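You operate a simulated robot arm through the tools that you are given. There is no shell and no other tool. Be economical: measure what you need, move in short steps, check, and stop when the job is done.

The job below is to be done with a simulated robot arm. You get a single attempt, and the scene is never put back.

Task
Put the blue drip spout and the oak block in the melt tray.

The check looks at the end state, three seconds after you hand in, the way a careful person would. Anything else that was tipped, shoved, dropped, spilled or broken makes it a failure.

Robot
A 5-joint arm with a two-finger parallel gripper, fixed in place. Base frame: the origin is at the foot of the arm, x ahead of it, y to its left, z up; the work surface is at about z = 0. Units: mm, rad, N and s.
With the tool pointing down near the work surface it reaches from about 260 to 600 mm from the base axis. Its first joint turns from -1.152 to 1.152 rad. The tool tilts only in the upright plane through the base axis and itself; it spins freely about its own axis. Payload 1.57 kg.
The TCP is the grasp point between the finger pads, 30 mm short of the fingertips. In the tool frame z runs along the fingers and y along their closing line. The gripper opens to 80 mm. The fingers are 17 mm wide and 12 mm thick; the gripper's body (40 by 82 mm) begins 80 mm behind the TCP.
Orientation is that of the tool frame in the base frame, as a unit quaternion [w, x, y, z]. With the fingers straight down and closing along the base's y, the tool's x points along the base's -x, its y along +y and its z along -z.

Tools
- The arm moves only by the tool move_arm. Its argument "steps" is text: rows parted by semicolons, each of 6 numbers parted by spaces: the shift along the tool's x, y, z in m, then the turn, a rotation vector about the tool's x, y, z in rad. In form: dx dy dz wx wy wz; .... A call has 1 to 10 rows; each row is the pose to reach, as a shift and turn from the pose commanded when the call began, along the tool's axes at that moment. "hand" is the finger opening in m, from 0 to 0.08, set as the call begins (left out, the last holds). A row lasts 0.2 s, in which the tool goes at most 50 mm and 0.15 rad; a call with a longer step from one row to the next is refused whole, and so is a gripper value outside its range. Where a pose cannot be reached the arm comes as near as it can. A force on the tool above 40 N (or 10 N above the force at the start of the call, whichever is more), or a blocked arm, ends the call early, and 0.2 s more pass. The fingers move at their own pace (about 153 mm/s each) and stop on an object; they squeeze with about 25 N. The grip force told is the motor's: it shows also when the fingers shut on nothing. Time passes only in rows, and 0.2 s behind the last, so rows that repeat a pose let the fingers close. The reply holds the time, the measured pose of the TCP, the force on the tool along the base axes, the opening and the grip force, in the units named above and with some noise, and new pictures: "views" is both (left out), scene, wrist or none.
- Cameras (640 x 400 px; columns grow to the right, rows downward): "scene" is fixed at [21.9, 384.1, 524.3]; the picture's right is [-0.88, -0.48, 0.00], its down [-0.27, 0.50, -0.83] and it looks along [0.39, -0.73, -0.56] (base axes); focal length 214 px, centre (320, 200). "wrist" rides on the gripper at [72, -7, -122] in the tool frame; the picture's right is [0.09, 1.00, 0.00], its down [-0.84, 0.08, -0.54] and it looks along [-0.54, 0.05, 0.84] (tool axes); focal length 238 px, centre (320, 200). There is no depth. A picture from a camera that has moved, and an enlarged one, comes with that camera's place and axes in the base frame and with its lens.
- enlarge(camera, box): a new picture of the part [left, top, right, bottom] of that camera's present view, enlarged. It takes no simulated time.
- close_job(): hands the job in; it is judged then, once.

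Go step by step. Nothing tells you positions but the pictures and the camera data: compare them with the known pose of the tool, close in by small moves and look again before you grip or let go. The budget is 90 turns and 170 pictures, counting those below and the enlarged ones. Unless the task says otherwise, let go and move clear before handing in, and close with one line.

The tools are called after "Request:" as a command line: name --argument value ..., lists and objects as JSON in quotes. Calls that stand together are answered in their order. move_arm: Moves the arm, as the interface text tells. Its arguments: {"type":"object","properties":{"steps":{"type":"string"},"hand":{"type":"number"},"views":{"type":"string","enum":["both","scene","wrist","none"]}},"required":["steps"]} The other tools are called the same way: enlarge (camera, box) takes an enlarged picture of a part of a camera's view; close_job () hands the job in.

At the start:

```text
clock: 0.0
ee_pos: [402.7, -24.2, 401.5]
orientation: [0.0, 0.0, 1.0, 0.0]
force: [-0.6, -0.4, 0.0]
gripper_width: 80.0
finger_force: 0.1
```

scene: 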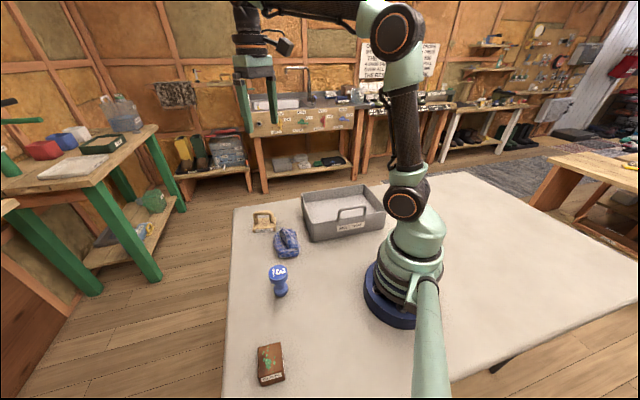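
wrist: 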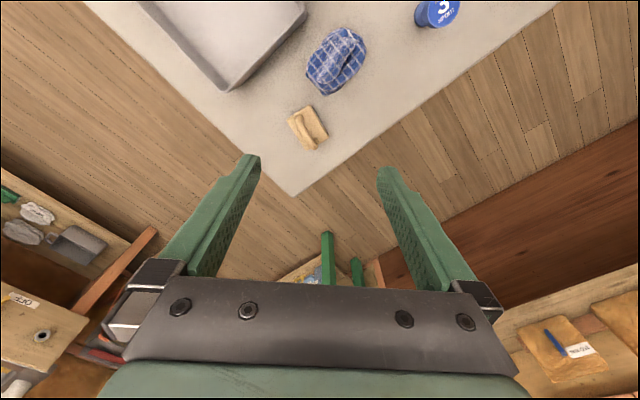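

I see a grey tray, a light wooden piece, a blue checked item, a blue "3" piece and a brown block. I'll enlarge to identify them.

Request:
enlarge --camera "scene" --box '[230, 170, 400, 310]'

Request:
enlarge --camera "scene" --box '[230, 320, 310, 390]'

Request:
enlarge --camera "wrist" --box '[260, 0, 480, 160]'

```text
2.86 times, centred on (315, 240) of scene
camera zoom: at [21.9, 384.1, 524.3], right [-0.88, -0.48, 0.0], down [-0.27, 0.5, -0.83], along [0.39, -0.73, -0.56], focal length 613 px, centre (334, 86)
```

zoom: 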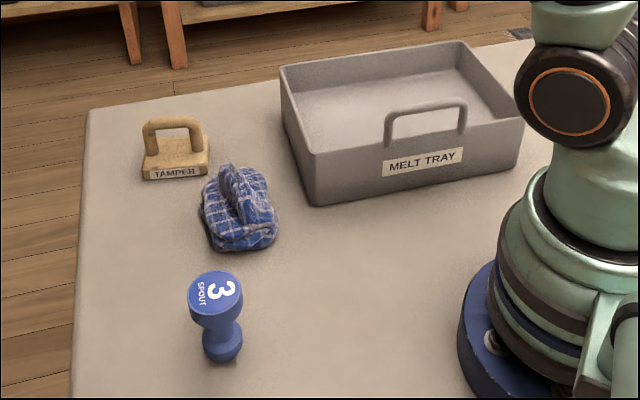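

```text
5.71 times, centred on (270, 355) of scene
camera zoom: at [21.9, 384.1, 524.3], right [-0.88, -0.48, 0.0], down [-0.27, 0.5, -0.83], along [0.39, -0.73, -0.56], focal length 1226 px, centre (606, -686)
```

zoom: 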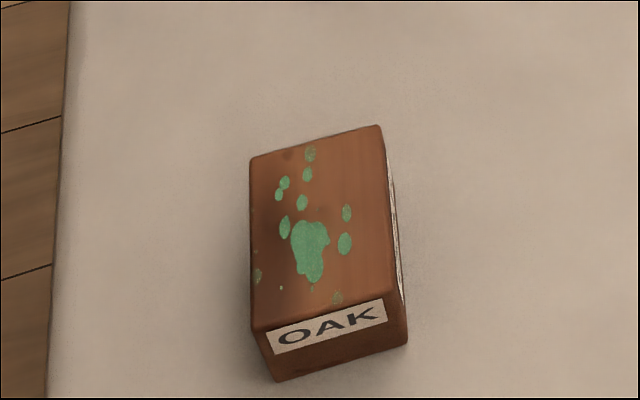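

```text
2.50 times, centred on (370, 80) of wrist
camera zoom: at [330.1, -30.5, 523.4], right [-0.09, 1.0, 0.0], down [0.84, 0.08, 0.54], along [0.54, 0.05, -0.84], focal length 596 px, centre (195, 500)
```

zoom: 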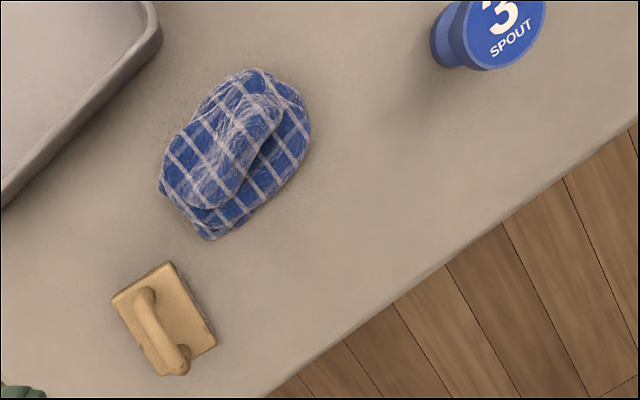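

The "3 SPOUT" dumbbell stands near (271,139), about 75 mm tall. The OAK block is near (183,283), about 45 mm tall, and the tray centre is near (250,-223). First I'll hover over the spout.

Request:
move_arm --steps "0.022 0.027 0.025 0 0 0; 0.044 0.054 0.05 0 0 0; 0.066 0.081 0.075 0 0 0; 0.088 0.108 0.1 0 0 0; 0.11 0.135 0.125 0 0 0; 0.132 0.163 0.15 0 0 0; 0.132 0.163 0.15 0 0 0" --hand 0.08

```text
clock: 1.6
ee_pos: [271.2, 140.4, 250.3]
orientation: [0.0, 0.001, 1.0, 0.0]
force: [-0.4, -0.7, -1.0]
gripper_width: 79.9
finger_force: 0.1
camera wrist: at [198.3, 133.0, 372.5], right [-0.09, 1.0, 0.0], down [0.84, 0.08, 0.54], along [0.54, 0.05, -0.84], focal length 238 px, centre (320, 200)
```

scene: 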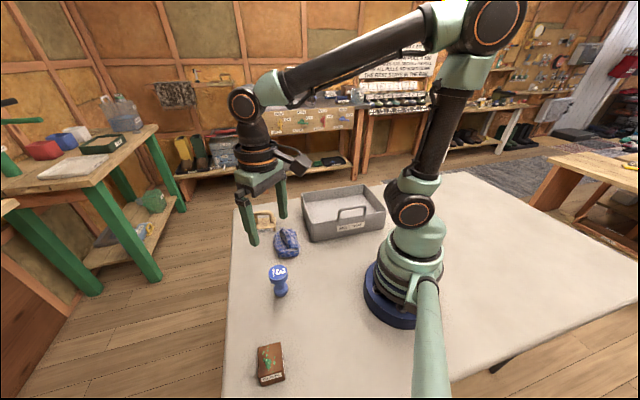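
wrist: 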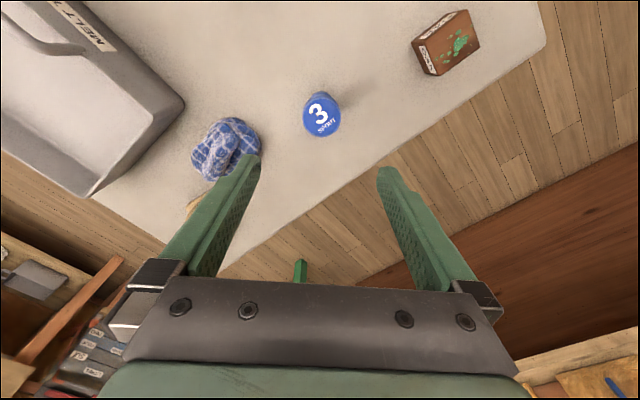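

Request:
enlarge --camera "wrist" --box '[280, 70, 370, 150]'

Request:
enlarge --camera "wrist" --box '[390, 0, 500, 90]'

Request:
enlarge --camera "scene" --box '[250, 250, 310, 310]'

```text
5.00 times, centred on (325, 110) of wrist
camera zoom: at [198.3, 133.0, 372.5], right [-0.09, 1.0, 0.0], down [0.84, 0.08, 0.54], along [0.54, 0.05, -0.84], focal length 1192 px, centre (295, 650)
```

zoom: 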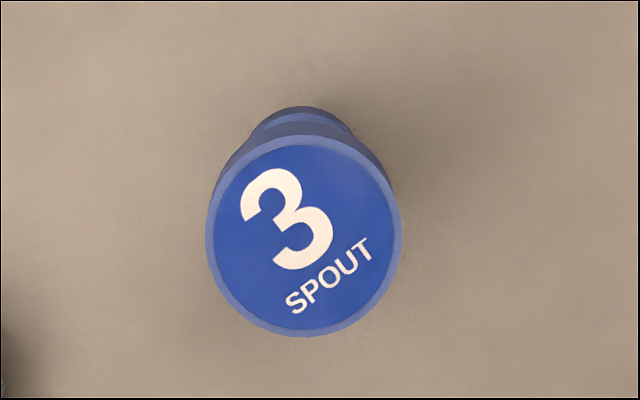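

```text
4.44 times, centred on (445, 45) of wrist
camera zoom: at [198.3, 133.0, 372.5], right [-0.09, 1.0, 0.0], down [0.84, 0.08, 0.54], along [0.54, 0.05, -0.84], focal length 1059 px, centre (-236, 889)
```

zoom: 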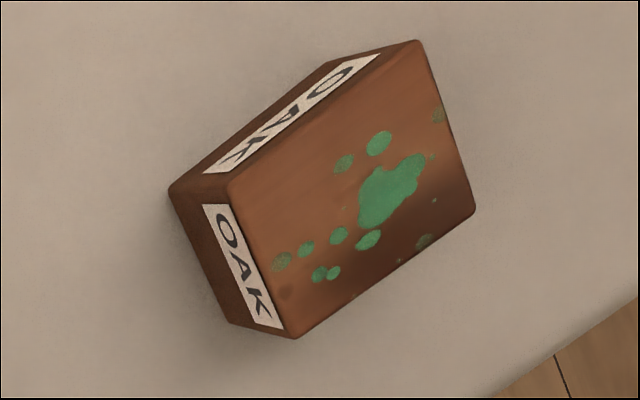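

```text
6.67 times, centred on (280, 280) of scene
camera zoom: at [21.9, 384.1, 524.3], right [-0.88, -0.48, 0.0], down [-0.27, 0.5, -0.83], along [0.39, -0.73, -0.56], focal length 1430 px, centre (587, -333)
```

zoom: 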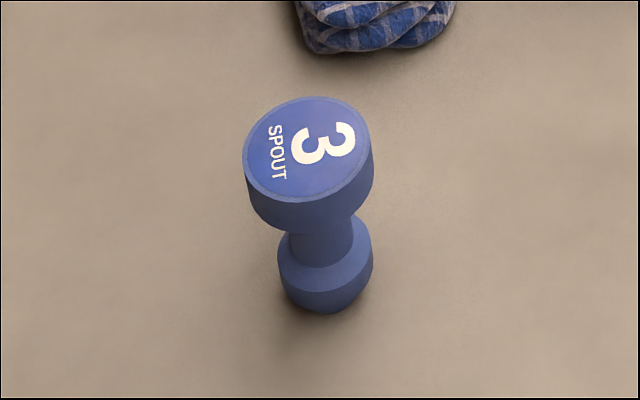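

The spout's axis looks to be near (268,141), with the head at about z 58–83. I'll go down partway and check the alignment.

Request:
move_arm --steps "0.002 0.001 0.04 0 0 0; 0.002 0.001 0.08 0 0 0; 0.002 0.001 0.115 0 0 0; 0.002 0.001 0.115 0 0 0"

```text
clock: 2.6
ee_pos: [268.5, 139.2, 135.2]
orientation: [0.0, 0.0, 1.0, -0.001]
force: [-0.5, 0.2, -0.5]
gripper_width: 80.1
finger_force: 0.1
camera wrist: at [196.2, 133.0, 257.4], right [-0.09, 1.0, 0.0], down [0.84, 0.08, 0.54], along [0.54, 0.05, -0.84], focal length 238 px, centre (320, 200)
```

scene: 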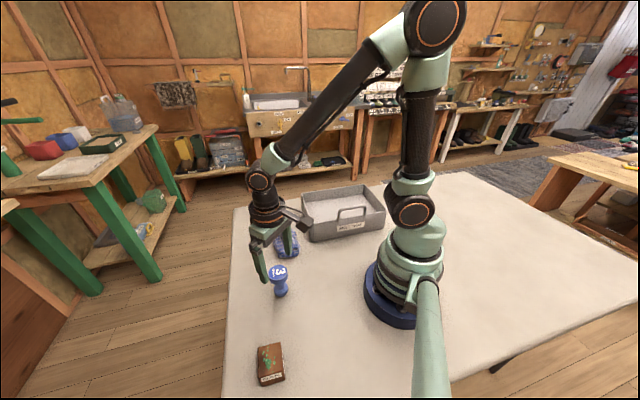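
wrist: 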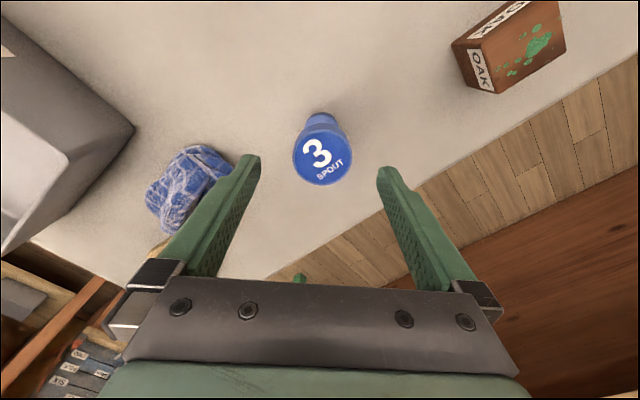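

It's well aligned, and the cloth is clear. I'll go down to z≈66 and then close.

Request:
move_arm --steps "0 0.0015 0.035 0 0 0; 0 0.0015 0.069 0 0 0; 0 0.0015 0.069 0 0 0" --views "both"

```text
clock: 3.4
ee_pos: [268.1, 143.0, 67.0]
orientation: [0.0, 0.0, 1.0, 0.0]
force: [-0.6, -0.3, -0.7]
gripper_width: 80.4
finger_force: 0.0
camera wrist: at [196.1, 135.3, 188.6], right [-0.09, 1.0, 0.0], down [0.84, 0.08, 0.54], along [0.54, 0.05, -0.84], focal length 238 px, centre (320, 200)
```

scene: 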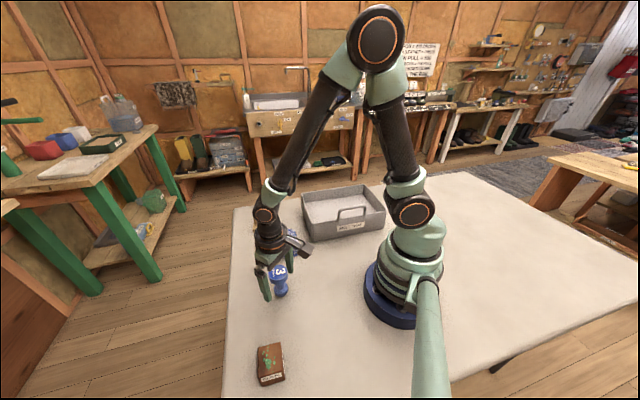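
wrist: 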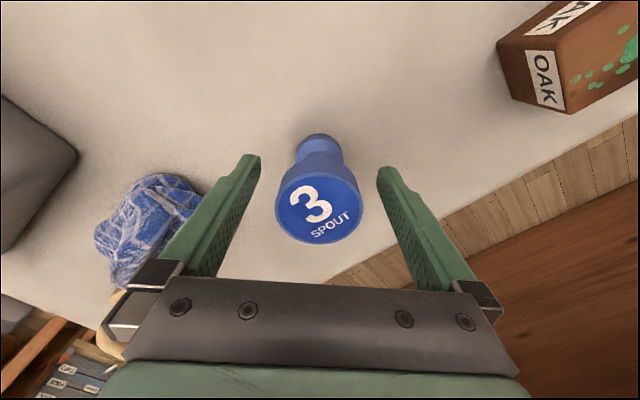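

The head is centred between the pads, so I'm closing.

Request:
move_arm --steps "0 0 0 0 0 0; 0 0 0 0 0 0; 0 0 0 0 0 0" --hand 0.0 --views "wrist"

```text
clock: 4.2
ee_pos: [268.1, 141.6, 67.0]
orientation: [0.0, 0.0, 1.0, 0.001]
force: [-0.2, -0.2, 0.9]
gripper_width: 44.8
finger_force: 24.8
camera wrist: at [196.1, 135.3, 188.9], right [-0.09, 1.0, 0.0], down [0.84, 0.08, 0.54], along [0.54, 0.05, -0.84], focal length 238 px, centre (320, 200)
```

wrist: 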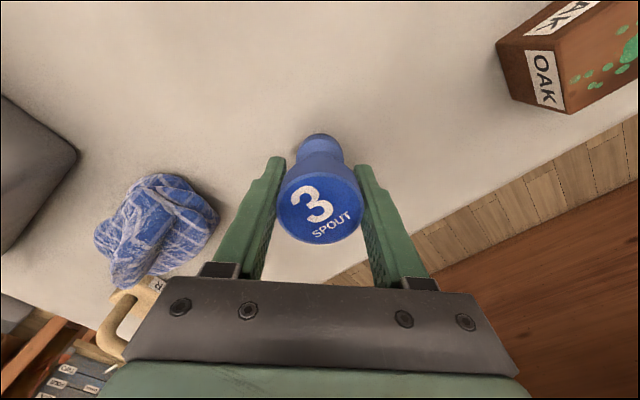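

It's gripped at 45 mm. Next I'll lift straight up.

Request:
move_arm --steps "0 0 -0.02 0 0 0; 0 0 -0.06 0 0 0; 0 0 -0.1 0 0 0; 0 0 -0.14 0 0 0; 0 0 -0.18 0 0 0; 0 0 -0.2 0 0 0; 0 0 -0.2 0 0 0"

```text
clock: 5.8
ee_pos: [267.5, 142.1, 267.6]
orientation: [0.0, 0.001, 1.0, 0.0]
force: [-0.2, 0.4, -1.7]
gripper_width: 45.2
finger_force: 24.7
camera wrist: at [195.7, 135.6, 390.0], right [-0.09, 1.0, 0.0], down [0.84, 0.08, 0.54], along [0.54, 0.05, -0.84], focal length 238 px, centre (320, 200)
```

scene: 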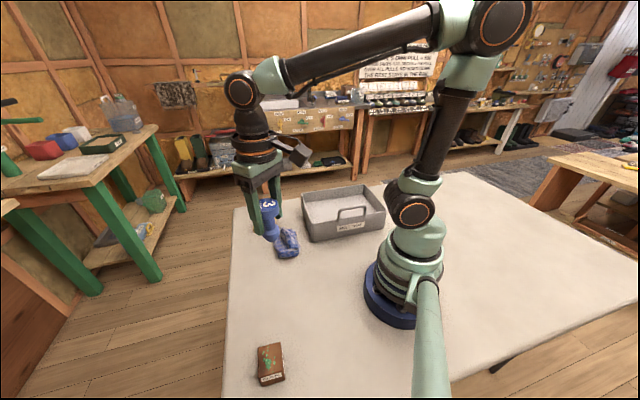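
wrist: 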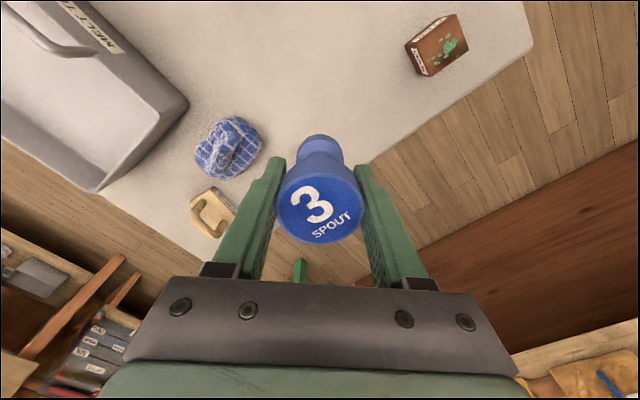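

Now I'll carry it high over the tray, aiming for about (284,-190), and bow outward on the way.

Request:
move_arm --steps "-0.02 -0.035 0 0 0 0; -0.04 -0.075 0 0 0 0; -0.05 -0.115 0 0 0 0; -0.05 -0.155 0 0 0 0; -0.05 -0.195 0 0 0 0; -0.045 -0.235 0 0 0 0; -0.035 -0.275 0 0 0 0; -0.025 -0.31 0 0 0 0; -0.016 -0.333 0 0 0 0; -0.016 -0.333 0 0 0 0"

```text
clock: 8.0
ee_pos: [284.5, -192.2, 267.6]
orientation: [0.0, 0.0, 1.0, -0.001]
force: [0.6, 0.0, -0.7]
gripper_width: 44.9
finger_force: 24.8
camera wrist: at [212.0, -198.3, 388.8], right [-0.09, 1.0, 0.0], down [0.84, 0.08, 0.54], along [0.54, 0.05, -0.84], focal length 238 px, centre (320, 200)
```

scene: 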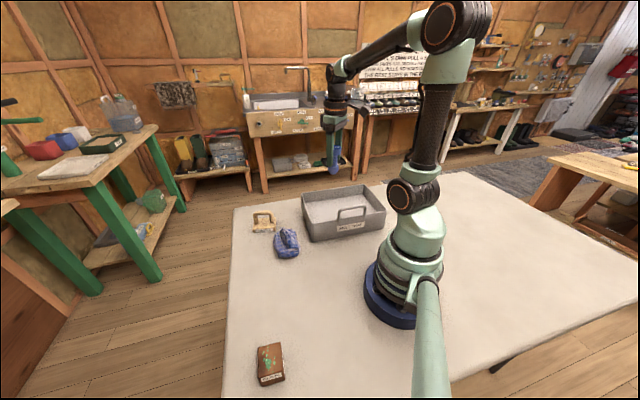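
wrist: 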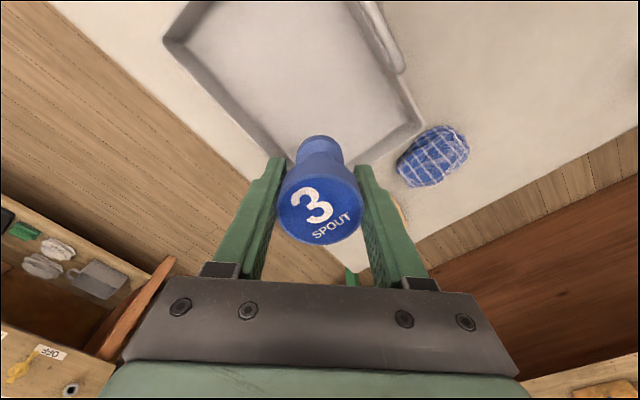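

Over the tray's near-end interior, about 80 mm from each wall. The tray is empty, so I'll go down to z≈105 and check.

Request:
move_arm --steps "0 0 0.04 0 0 0; 0 0 0.08 0 0 0; 0 0 0.12 0 0 0; 0 0 0.15 0 0 0; 0 0 0.162 0 0 0; 0 0 0.162 0 0 0"

Request:
enlarge --camera "scene" --box '[280, 140, 400, 250]'

```text
clock: 9.4
ee_pos: [283.1, -191.3, 106.7]
orientation: [0.0, -0.001, 1.0, 0.001]
force: [-0.6, 0.0, -1.5]
gripper_width: 45.0
finger_force: 24.8
camera wrist: at [211.9, -198.2, 226.9], right [-0.09, 1.0, 0.0], down [0.84, 0.08, 0.54], along [0.54, 0.05, -0.84], focal length 238 px, centre (320, 200)
```

scene: 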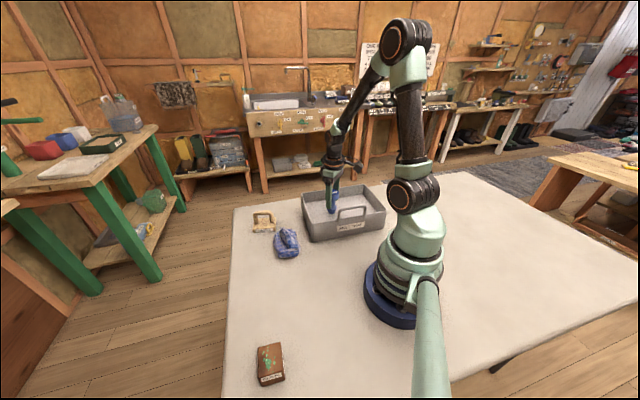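
wrist: 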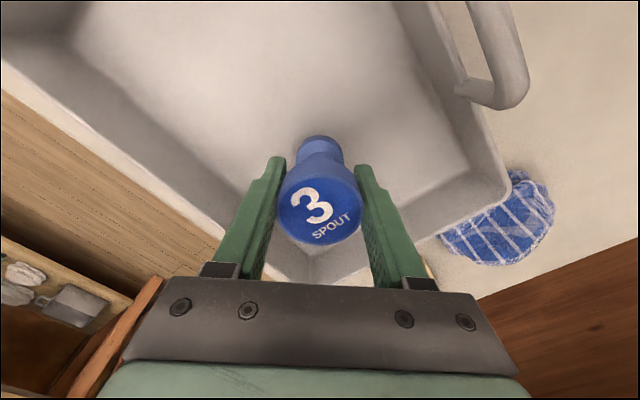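

```text
3.64 times, centred on (340, 195) of scene
camera zoom: at [21.9, 384.1, 524.3], right [-0.88, -0.48, 0.0], down [-0.27, 0.5, -0.83], along [0.39, -0.73, -0.56], focal length 780 px, centre (247, 218)
```

zoom: 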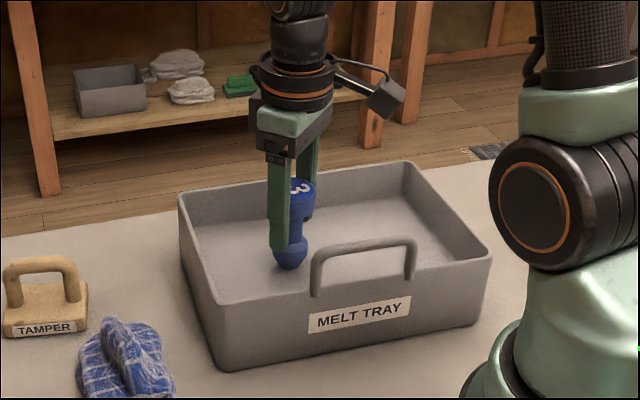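

Clear of the walls and handle. I'm going down in small steps until it touches.

Request:
move_arm --steps "0 0 0.01 0 0 0; 0 0 0.018 0 0 0; 0 0 0.024 0 0 0; 0 0 0.028 0 0 0; 0 0 0.03 0 0 0" --views "wrist"

```text
clock: 10.2
ee_pos: [285.8, -192.7, 85.3]
orientation: [0.002, 0.001, 1.0, -0.002]
force: [-3.1, 1.7, 9.0]
gripper_width: 44.8
finger_force: 25.1
stopped in row 3: the force on the tool passed its limit (the readings are from after the stop); the commanded pose is now the measured one
camera wrist: at [213.2, -198.8, 207.8], right [-0.09, 1.0, 0.0], down [0.83, 0.08, 0.55], along [0.54, 0.05, -0.84], focal length 238 px, centre (320, 200)
```

wrist: 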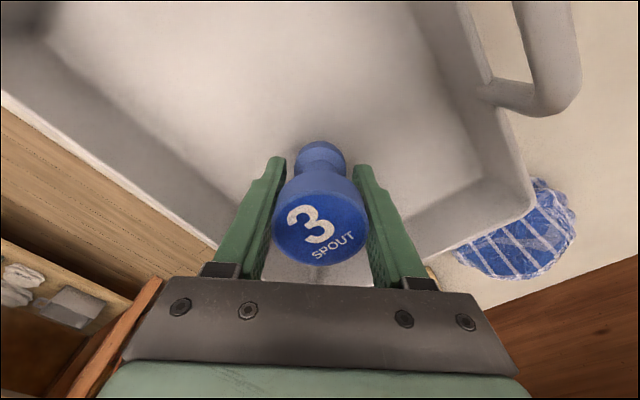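

It touched at z≈85 and the spout shifted a little in the grip. I'll look before releasing.

Request:
enlarge --camera "scene" --box '[300, 150, 390, 240]'

Request:
enlarge --camera "wrist" --box '[240, 110, 410, 290]'

```text
4.44 times, centred on (345, 195) of scene
camera zoom: at [21.9, 384.1, 524.3], right [-0.88, -0.48, 0.0], down [-0.27, 0.5, -0.83], along [0.39, -0.73, -0.56], focal length 953 px, centre (209, 222)
```

zoom: 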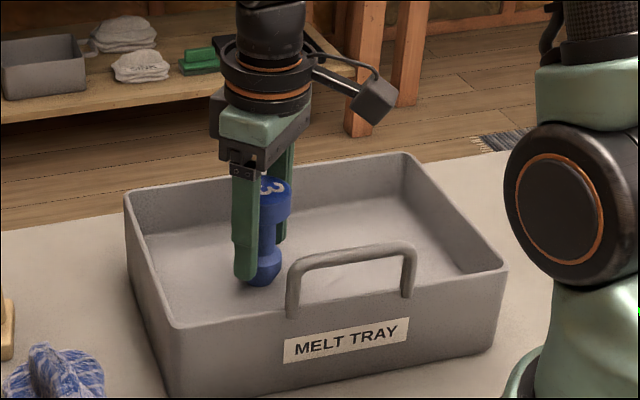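

```text
2.22 times, centred on (325, 200) of wrist
camera zoom: at [213.2, -198.8, 207.8], right [-0.09, 1.0, 0.0], down [0.83, 0.08, 0.55], along [0.54, 0.05, -0.84], focal length 530 px, centre (309, 200)
```

zoom: 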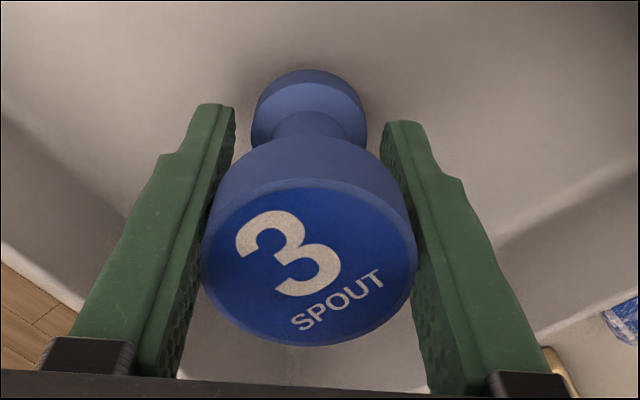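

The spout has pivoted in the grip, with its top leaning outward by about 20°. I'll lift a little, spin the gripper so the lean lies in the radial plane, and check so I can tilt it upright again.

Request:
move_arm --steps "0 0 -0.01 0 0 0; 0 0 -0.03 0 0 0; 0 0 -0.05 0 0 0; 0 0 -0.05 0 0 0.148; 0 0 -0.05 0 0 0.296; 0 0 -0.05 0 0 0.444; 0 0 -0.05 0 0 0.593; 0 0 -0.05 0 0 0.593"

Request:
enlarge --camera "scene" --box '[300, 150, 390, 240]'

Request:
enlarge --camera "wrist" --box '[240, 110, 410, 290]'

```text
clock: 12.0
ee_pos: [287.0, -192.5, 135.3]
orientation: [0.002, 0.293, 0.956, -0.001]
force: [-0.2, -0.4, -1.4]
gripper_width: 45.0
finger_force: 24.7
camera wrist: at [221.6, -157.3, 257.5], right [0.48, 0.88, 0.0], down [0.73, -0.4, 0.55], along [0.48, -0.26, -0.84], focal length 238 px, centre (320, 200)
```

scene: 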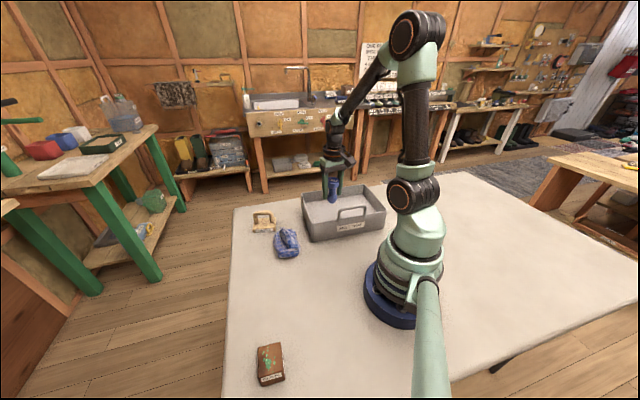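
wrist: 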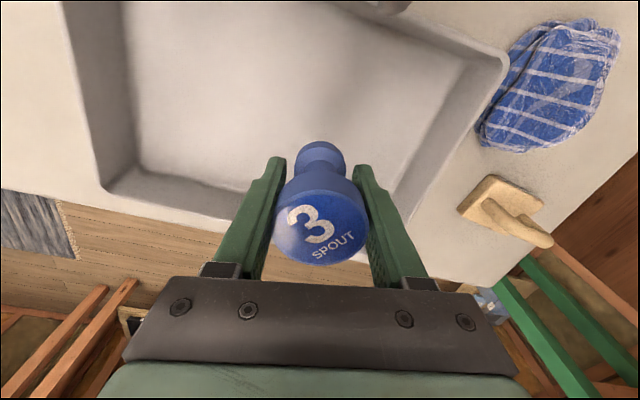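

```text
4.44 times, centred on (345, 195) of scene
camera zoom: at [21.9, 384.1, 524.3], right [-0.88, -0.48, 0.0], down [-0.27, 0.5, -0.83], along [0.39, -0.73, -0.56], focal length 953 px, centre (209, 222)
```

zoom: 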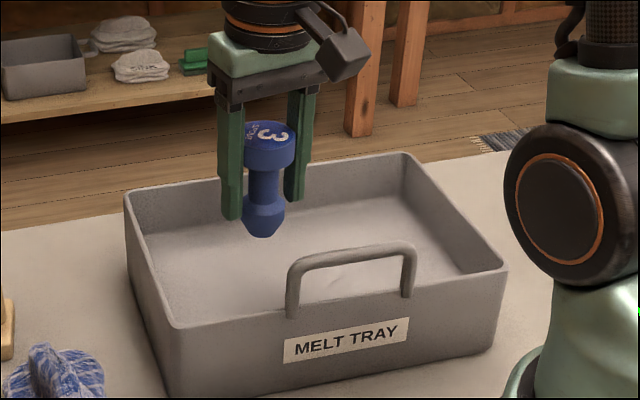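

```text
2.22 times, centred on (325, 200) of wrist
camera zoom: at [221.6, -157.3, 257.5], right [0.48, 0.88, 0.0], down [0.73, -0.4, 0.55], along [0.48, -0.26, -0.84], focal length 530 px, centre (309, 200)
```

zoom: 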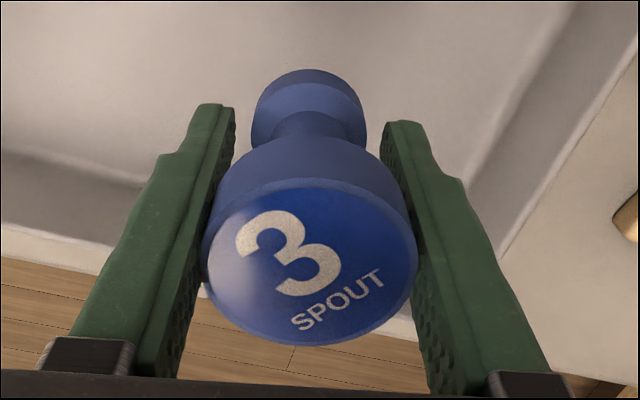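

Using the known dimensions, the spout is still upright. It only slid up about 19 mm in the grip, so the tray floor is near z≈35. I'll lower gently to just above contact.

Request:
move_arm --steps "0 0 0.02 0 0 0; 0 0 0.038 0 0 0; 0 0 0.046 0 0 0; 0 0 0.046 0 0 0" --views "none"

```text
clock: 13.0
ee_pos: [285.4, -192.7, 89.8]
orientation: [0.002, 0.293, 0.956, 0.0]
force: [-0.2, 0.3, -0.6]
gripper_width: 44.7
finger_force: 25.1
```

No contact yet, so I'll go 2–3 mm at a time.

Request:
move_arm --steps "0 0 0.0015 0 0 0; 0 0 0.003 0 0 0; 0 0 0.003 0 0 0" --views "none"

```text
clock: 13.8
ee_pos: [286.4, -194.1, 86.7]
orientation: [0.003, 0.292, 0.956, -0.001]
force: [-0.2, 0.2, -1.3]
gripper_width: 44.7
finger_force: 25.3
```

Request:
move_arm --steps "0 0 0.001 0 0 0; 0 0 0.002 0 0 0; 0 0 0.002 0 0 0" --views "both"

Request:
enlarge --camera "scene" --box '[300, 150, 390, 240]'

```text
clock: 14.8
ee_pos: [287.1, -191.9, 86.6]
orientation: [0.004, 0.292, 0.956, 0.0]
force: [-2.3, 1.2, 7.7]
gripper_width: 45.1
finger_force: 25.2
stopped in row 3: the force on the tool passed its limit (the readings are from after the stop); the commanded pose is now the measured one
camera wrist: at [222.3, -157.7, 207.6], right [0.48, 0.88, 0.0], down [0.73, -0.4, 0.55], along [0.48, -0.26, -0.84], focal length 238 px, centre (320, 200)
```

scene: 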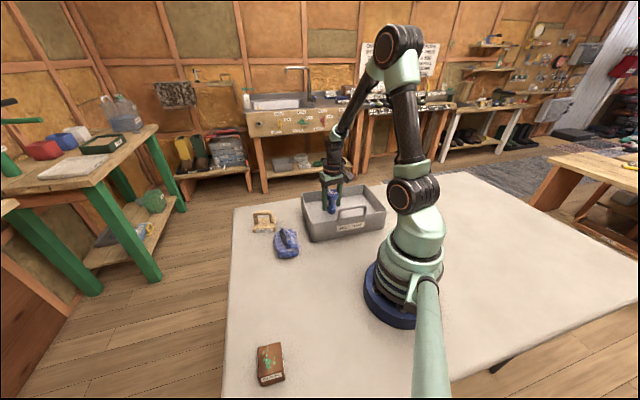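
wrist: 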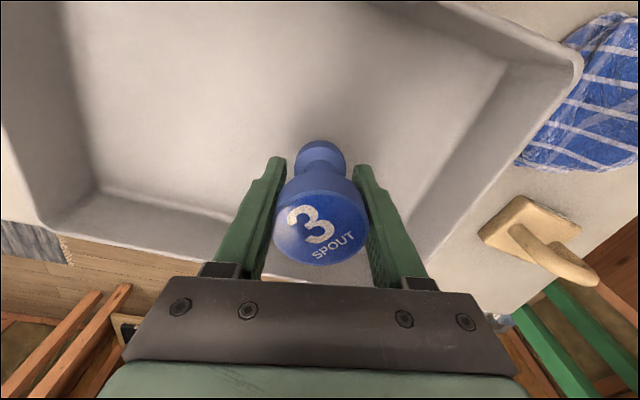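

```text
4.44 times, centred on (345, 195) of scene
camera zoom: at [21.9, 384.1, 524.3], right [-0.88, -0.48, 0.0], down [-0.27, 0.5, -0.83], along [0.39, -0.73, -0.56], focal length 953 px, centre (209, 222)
```

zoom: 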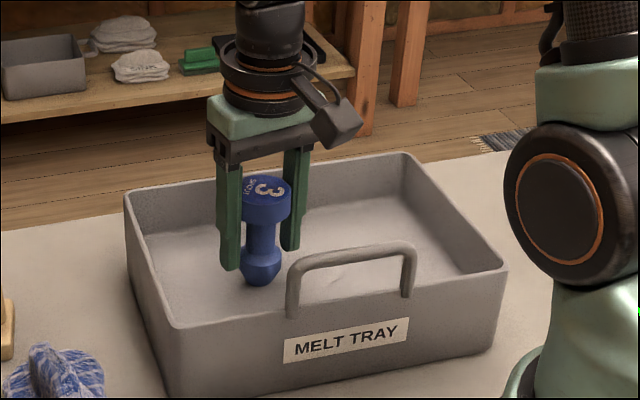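

The spout is resting on the tray floor. I'll ease up 1 mm to relieve the force, then release.

Request:
move_arm --steps "0 0 -0.001 0 0 0; 0 0 -0.001 0 0 0" --views "none"

Request:
move_arm --steps "0 0 0 0 0 0; 0 0 0 0 0 0; 0 0 0 0 0 0" --hand 0.07 --views "wrist"

```text
clock: 15.4
ee_pos: [286.3, -193.3, 87.5]
orientation: [0.003, 0.292, 0.956, -0.002]
force: [-0.8, -0.5, -0.3]
gripper_width: 44.5
finger_force: 24.5
```

```text
clock: 16.2
ee_pos: [286.9, -193.9, 86.9]
orientation: [0.004, 0.292, 0.957, -0.001]
force: [-0.1, -0.5, 0.2]
gripper_width: 70.0
finger_force: 0.1
camera wrist: at [222.2, -157.7, 208.0], right [0.48, 0.88, 0.0], down [0.73, -0.4, 0.55], along [0.48, -0.26, -0.84], focal length 238 px, centre (320, 200)
```

wrist: 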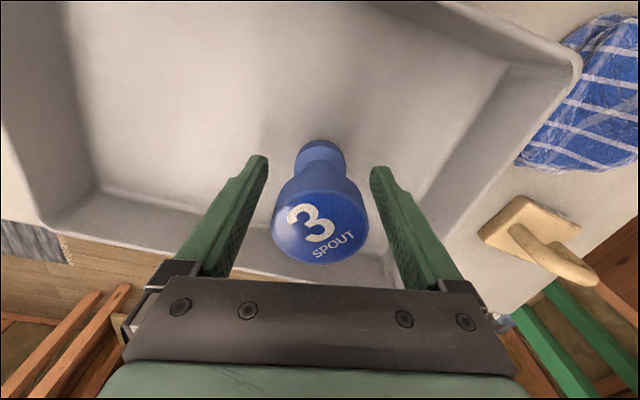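

The spout is standing free. I'll lift clear and spin back to the base alignment.

Request:
move_arm --steps "0 0 -0.02 0 0 0; 0 0 -0.06 0 0 0; 0 0 -0.1 0 0 0; 0 0 -0.14 0 0 0; 0 0 -0.18 0 0 -0.148; 0 0 -0.19 0 0 -0.296; 0 0 -0.19 0 0 -0.444; 0 0 -0.19 0 0 -0.588; 0 0 -0.19 0 0 -0.588" --views "both"

```text
clock: 18.2
ee_pos: [285.3, -192.3, 275.6]
orientation: [0.003, 0.001, 1.0, -0.001]
force: [0.0, 0.8, -0.4]
gripper_width: 69.9
finger_force: 0.1
camera wrist: at [212.7, -198.0, 398.2], right [-0.09, 1.0, 0.0], down [0.83, 0.08, 0.55], along [0.54, 0.04, -0.84], focal length 238 px, centre (320, 200)
```

scene: 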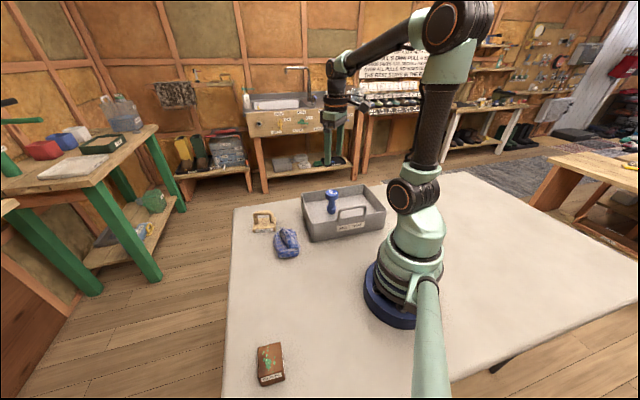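
wrist: 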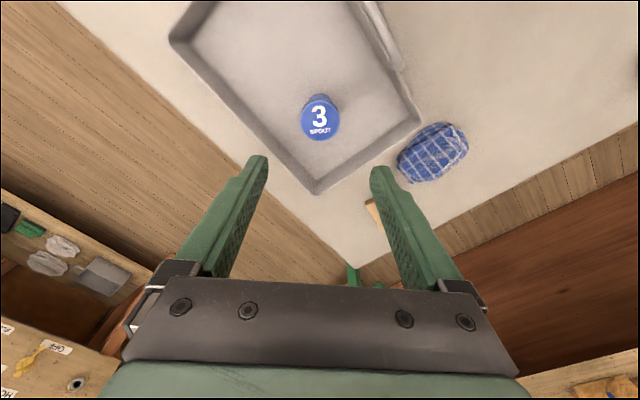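

The spout is upright in the tray. Now I'm moving across toward the oak block.

Request:
move_arm --steps "-0.015 0.045 0 0 0 0; -0.028 0.092 0 0 0 0; -0.035 0.140 0 0 0 0; -0.035 0.188 0 0 0 0; -0.035 0.236 0 0 0 0; -0.025 0.284 0 0 0 0; -0.005 0.328 0 0 0 0; 0.025 0.367 0 0 0 0; 0.06 0.402 0 0 0 0; 0.085 0.442 0 0 0 0" --hand 0.08 --views "none"

Request:
move_arm --steps "0.017 0.033 0 0 0 0; 0.017 0.033 0.03 0 0 0; 0.017 0.033 0.03 0 0 0"

Request:
enlarge --camera "wrist" --box '[260, 60, 400, 160]'

```text
clock: 20.4
ee_pos: [202.4, 249.7, 275.4]
orientation: [0.0, 0.003, 1.0, 0.001]
force: [-0.3, 0.1, 0.3]
gripper_width: 80.0
finger_force: 0.1
```

```text
clock: 21.2
ee_pos: [186.7, 284.2, 244.4]
orientation: [0.0, 0.003, 1.0, 0.0]
force: [0.5, -0.2, -0.3]
gripper_width: 79.9
finger_force: 0.0
camera wrist: at [114.3, 277.4, 366.9], right [-0.09, 1.0, 0.0], down [0.84, 0.07, 0.54], along [0.54, 0.05, -0.84], focal length 238 px, centre (320, 200)
```

scene: 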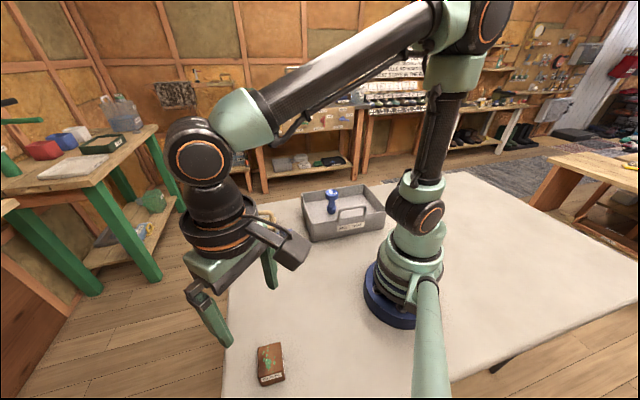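
wrist: 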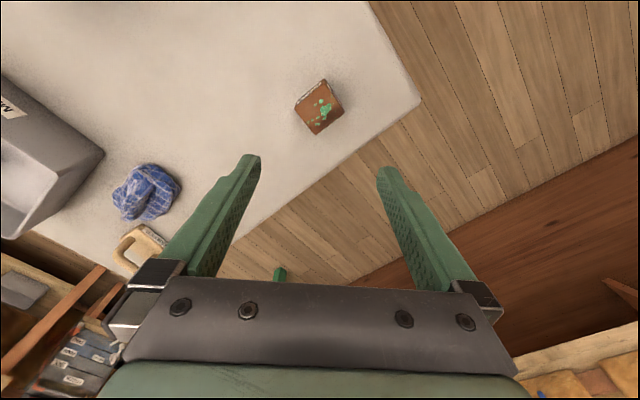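

```text
4.00 times, centred on (330, 110) of wrist
camera zoom: at [114.3, 277.4, 366.9], right [-0.09, 1.0, 0.0], down [0.84, 0.07, 0.54], along [0.54, 0.05, -0.84], focal length 953 px, centre (280, 560)
```

zoom: 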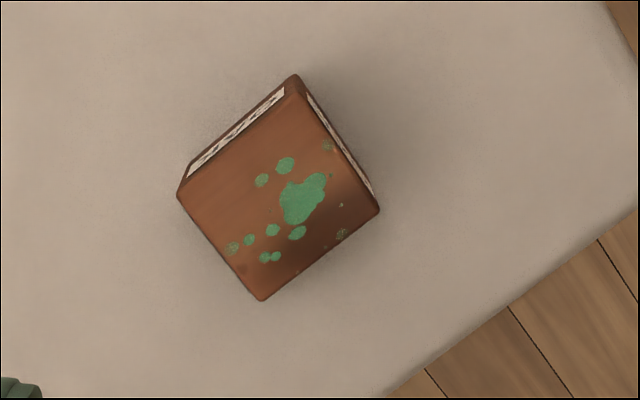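

The block centre is at (184,285), about 44×50 mm with its top at z≈45. I'll spin by -0.737 rad to square up, and go down partway.

Request:
move_arm --steps "0.0026 0 0.02 0 0 -0.147; 0.0026 0 0.04 0 0 -0.294; 0.0026 0 0.06 0 0 -0.441; 0.0026 0 0.08 0 0 -0.588; 0.0026 0 0.1 0 0 -0.737; 0.0026 0 0.12 0 0 -0.737; 0.0026 0 0.12 0 0 -0.737"

Request:
enlarge --camera "wrist" --box '[220, 90, 420, 250]'

```text
clock: 22.8
ee_pos: [184.6, 283.2, 125.8]
orientation: [-0.001, -0.357, 0.934, 0.0]
force: [0.9, 0.5, 0.5]
gripper_width: 79.9
finger_force: 0.1
camera wrist: at [135.0, 230.1, 246.9], right [-0.73, 0.68, 0.0], down [0.57, 0.62, 0.54], along [0.37, 0.4, -0.84], focal length 238 px, centre (320, 200)
```

scene: 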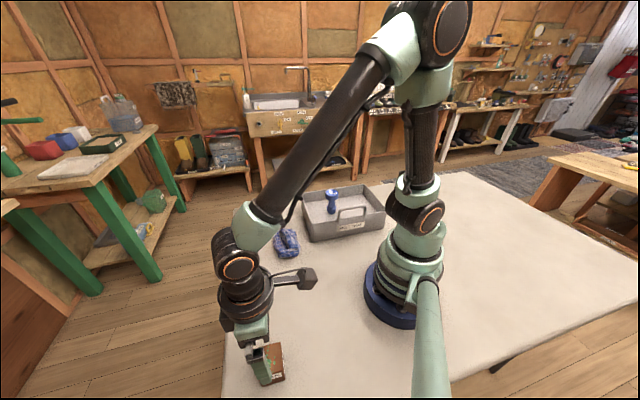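
wrist: 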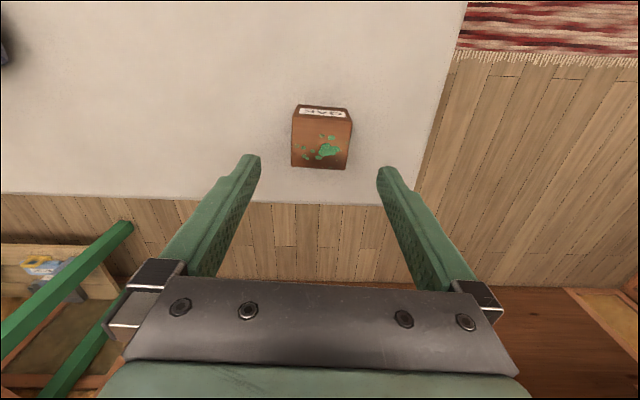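

```text
2.50 times, centred on (320, 170) of wrist
camera zoom: at [135.0, 230.1, 246.9], right [-0.73, 0.68, 0.0], down [0.57, 0.62, 0.54], along [0.37, 0.4, -0.84], focal length 596 px, centre (320, 275)
```

zoom: 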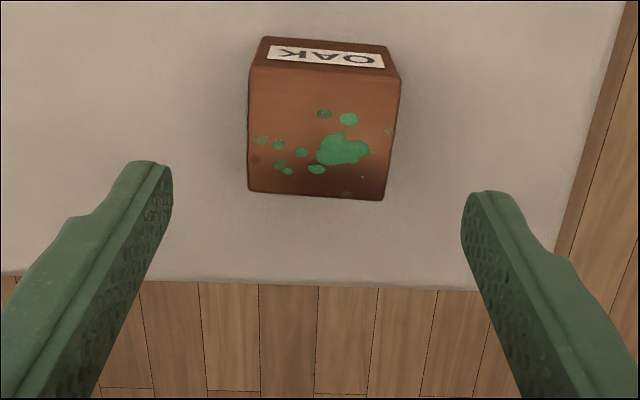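

Aligned and square. I'll go down to z≈37 with the fingertips about 7 mm above the table, and close.

Request:
move_arm --steps "0 0 0.035 0 0 0; 0 0 0.065 0 0 0; 0 0 0.08 0 0 0; 0 0 0.088 0 0 0; 0 0 0.088 0 0 0" --views "wrist"

```text
clock: 24.0
ee_pos: [185.5, 283.4, 35.5]
orientation: [0.001, -0.358, 0.934, 0.0]
force: [-0.2, -0.8, 0.3]
gripper_width: 80.1
finger_force: 0.0
camera wrist: at [135.4, 230.3, 158.8], right [-0.73, 0.68, 0.0], down [0.57, 0.62, 0.54], along [0.37, 0.4, -0.84], focal length 238 px, centre (320, 200)
```

wrist: 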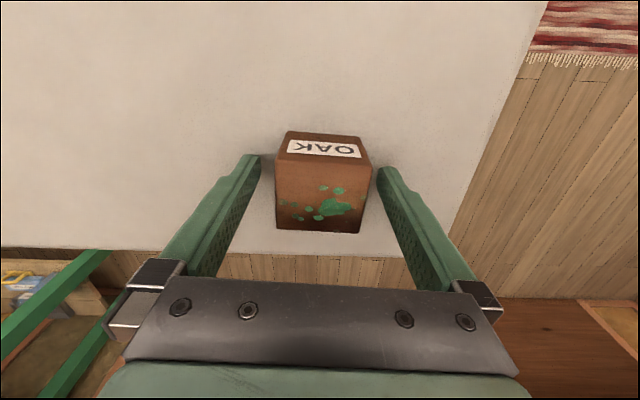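

Request:
move_arm --steps "0 0 0 0 0 0; 0 0 0 0 0 0; 0 0 0 0 0 0" --hand 0.0 --views "none"

Request:
move_arm --steps "0 0 -0.015 0 0 0; 0 0 -0.05 0 0 0; 0 0 -0.09 0 0 0; 0 0 -0.13 0 0 0; 0 0 -0.17 0 0 0; 0 0 -0.21 0 0 0; 0 0 -0.238 0 0 0; 0 0 -0.238 0 0 0"

```text
clock: 24.8
ee_pos: [184.5, 283.5, 37.5]
orientation: [0.0, -0.358, 0.934, -0.001]
force: [0.1, -0.1, 0.0]
gripper_width: 49.7
finger_force: 24.7
```

```text
clock: 26.6
ee_pos: [184.1, 284.6, 275.6]
orientation: [0.001, -0.358, 0.934, 0.0]
force: [-0.9, -0.9, -0.8]
gripper_width: 49.5
finger_force: 24.8
camera wrist: at [133.8, 231.1, 396.9], right [-0.73, 0.68, 0.0], down [0.57, 0.62, 0.54], along [0.37, 0.4, -0.84], focal length 238 px, centre (320, 200)
```

scene: 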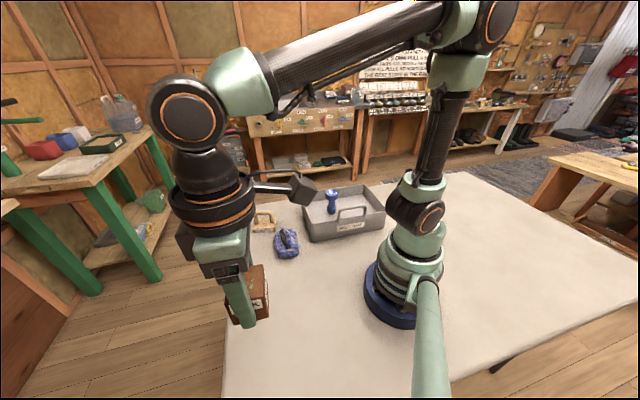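
wrist: 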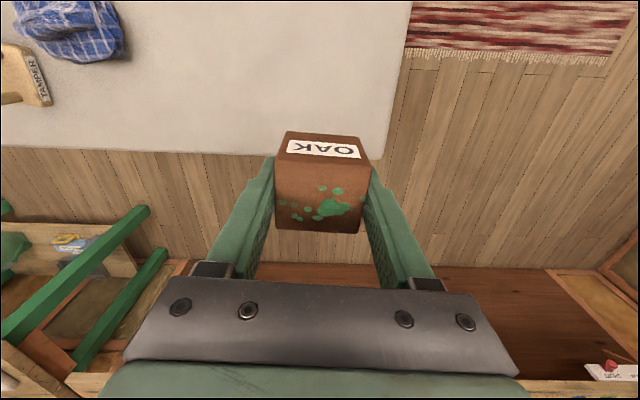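

The block is secured and lifted. I'll spin the gripper back to base alignment before crossing.

Request:
move_arm --steps "0 0 0 0 0 0.147; 0 0 0 0 0 0.294; 0 0 0 0 0 0.441; 0 0 0 0 0 0.588; 0 0 0 0 0 0.735; 0 0 0 0 0 0.735" --views "none"

Request:
move_arm --steps "-0.025 -0.042 0 0 0 0; -0.055 -0.08 0 0 0 0; -0.088 -0.115 0 0 0 0; -0.115 -0.155 0 0 0 0; -0.13 -0.2 0 0 0 0; -0.136 -0.248 0 0 0 0; -0.136 -0.296 0 0 0 0; -0.136 -0.344 0 0 0 0; -0.13 -0.39 0 0 0 0; -0.11 -0.432 0 0 0 0" --views "none"

```text
clock: 28.0
ee_pos: [183.6, 283.8, 274.9]
orientation: [0.0, 0.002, 1.0, 0.0]
force: [0.5, 0.0, -1.9]
gripper_width: 49.5
finger_force: 24.6
```

```text
clock: 30.2
ee_pos: [290.8, -149.4, 276.5]
orientation: [0.003, 0.002, 1.0, -0.002]
force: [0.0, 0.3, -1.0]
gripper_width: 49.4
finger_force: 24.8
```

Now I'll go above the tray's far half at (205,-262), spinning so the fingers close along the tray's short side, away from the spout.

Request:
move_arm --steps "0.017 -0.023 0 0 0 -0.147; 0.034 -0.046 0 0 0 -0.294; 0.051 -0.069 0 0 0 -0.441; 0.068 -0.092 0 0 0 -0.588; 0.086 -0.113 0 0 0 -0.737; 0.086 -0.113 0 0 0 -0.737"

```text
clock: 31.6
ee_pos: [204.6, -262.1, 275.9]
orientation: [0.001, -0.359, 0.933, -0.003]
force: [-0.8, 0.6, -0.2]
gripper_width: 49.4
finger_force: 25.4
camera wrist: at [155.5, -314.8, 398.4], right [-0.74, 0.68, -0.01], down [0.57, 0.62, 0.54], along [0.37, 0.39, -0.84], focal length 238 px, centre (320, 200)
```

scene: 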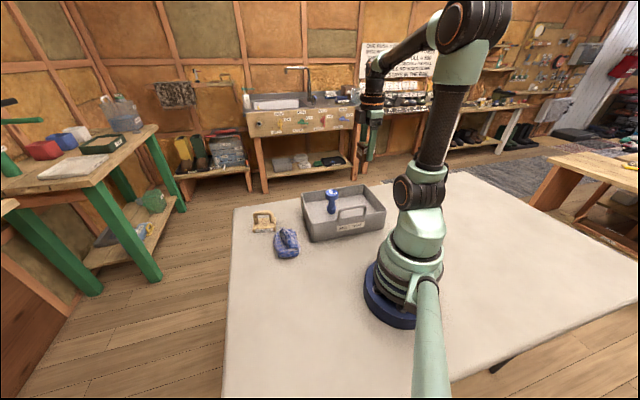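
wrist: 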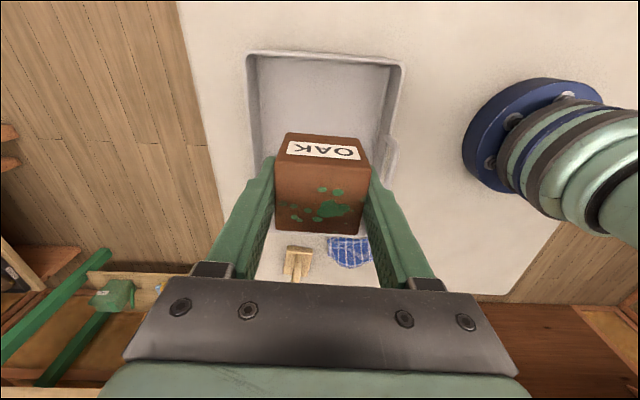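

The block is centred between the long walls and about 60 mm from the far end wall. I'll go down to just above the floor.

Request:
move_arm --steps "0 0 0.04 0 0 0; 0 0 0.08 0 0 0; 0 0 0.12 0 0 0; 0 0 0.15 0 0 0; 0 0 0.17 0 0 0; 0 0 0.18 0 0 0; 0 0 0.18 0 0 0"

Request:
enlarge --camera "scene" --box '[290, 140, 400, 250]'

```text
clock: 33.2
ee_pos: [207.3, -261.8, 96.2]
orientation: [0.002, -0.358, 0.934, -0.003]
force: [-0.5, -1.5, -0.6]
gripper_width: 49.9
finger_force: 25.0
camera wrist: at [156.8, -314.7, 218.0], right [-0.73, 0.68, -0.01], down [0.57, 0.62, 0.54], along [0.37, 0.39, -0.84], focal length 238 px, centre (320, 200)
```

scene: 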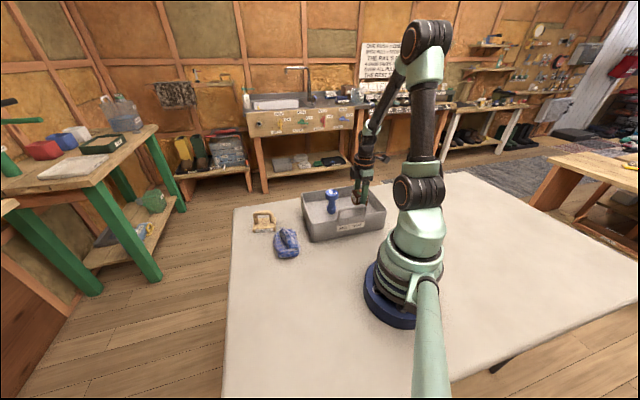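
wrist: 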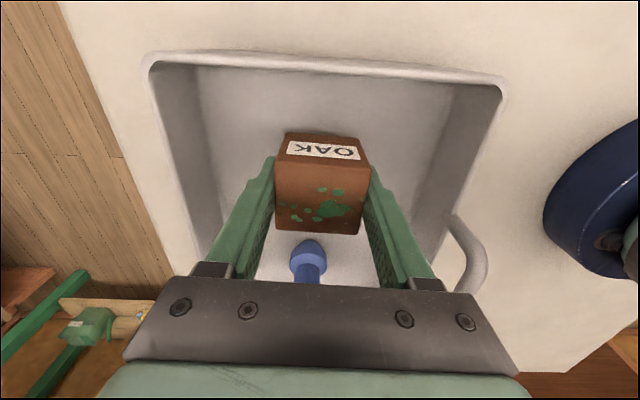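

```text
3.64 times, centred on (345, 195) of scene
camera zoom: at [21.9, 384.1, 524.3], right [-0.88, -0.48, 0.0], down [-0.27, 0.5, -0.83], along [0.39, -0.73, -0.56], focal length 780 px, centre (229, 218)
```

zoom: 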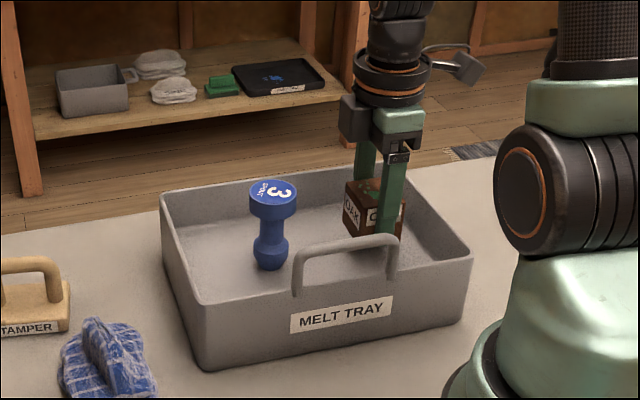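

Clear all round, and the spout is still standing. I'll go down slowly until it touches.

Request:
move_arm --steps "0 0 0.008 0 0 0; 0 0 0.014 0 0 0; 0 0 0.017 0 0 0; 0 0 0.017 0 0 0" --views "none"

Request:
move_arm --steps "0 0 0.001 0 0 0; 0 0 0.002 0 0 0; 0 0 0.003 0 0 0; 0 0 0.003 0 0 0" --views "none"

```text
clock: 34.2
ee_pos: [206.5, -263.0, 79.9]
orientation: [0.0, -0.359, 0.933, -0.003]
force: [0.2, 0.1, -0.5]
gripper_width: 49.3
finger_force: 24.9
```

```text
clock: 35.2
ee_pos: [206.4, -262.9, 76.5]
orientation: [0.002, -0.359, 0.933, -0.003]
force: [0.7, 0.0, -1.0]
gripper_width: 49.7
finger_force: 25.2
```

Request:
move_arm --steps "0 0 0.001 0 0 0; 0 0 0.002 0 0 0; 0 0 0.003 0 0 0; 0 0 0.003 0 0 0" --views "none"

```text
clock: 36.2
ee_pos: [206.2, -263.2, 73.5]
orientation: [0.001, -0.358, 0.934, -0.003]
force: [0.5, 0.3, 0.3]
gripper_width: 49.5
finger_force: 24.8
```

Request:
move_arm --steps "0 0 0.001 0 0 0; 0 0 0.002 0 0 0; 0 0 0.003 0 0 0; 0 0 0.003 0 0 0" --views "wrist"

Request:
enlarge --camera "scene" --box '[310, 160, 390, 240]'

```text
clock: 37.2
ee_pos: [206.8, -262.3, 71.9]
orientation: [0.001, -0.358, 0.934, -0.004]
force: [-4.0, 3.3, 24.0]
gripper_width: 49.8
finger_force: 25.2
camera wrist: at [157.2, -315.0, 193.3], right [-0.73, 0.68, -0.01], down [0.57, 0.62, 0.54], along [0.37, 0.39, -0.84], focal length 238 px, centre (320, 200)
```

wrist: 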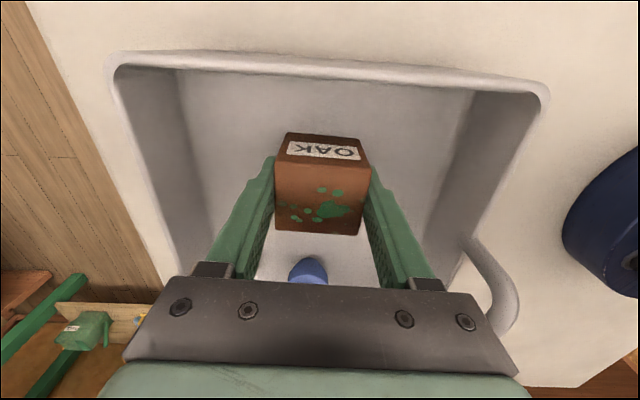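

```text
5.00 times, centred on (350, 200) of scene
camera zoom: at [21.8, 384.2, 524.2], right [-0.88, -0.48, 0.0], down [-0.27, 0.5, -0.83], along [0.39, -0.73, -0.56], focal length 1072 px, centre (170, 200)
```

zoom: 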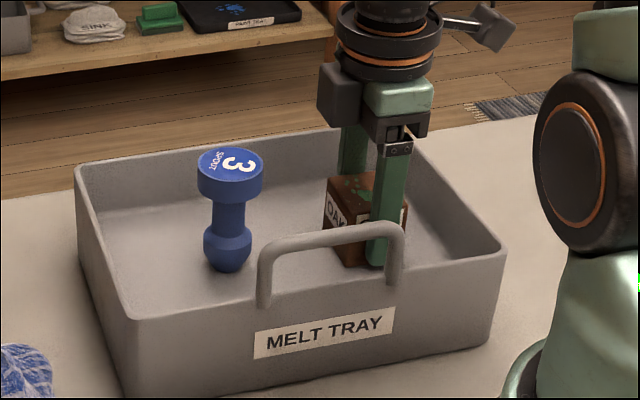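

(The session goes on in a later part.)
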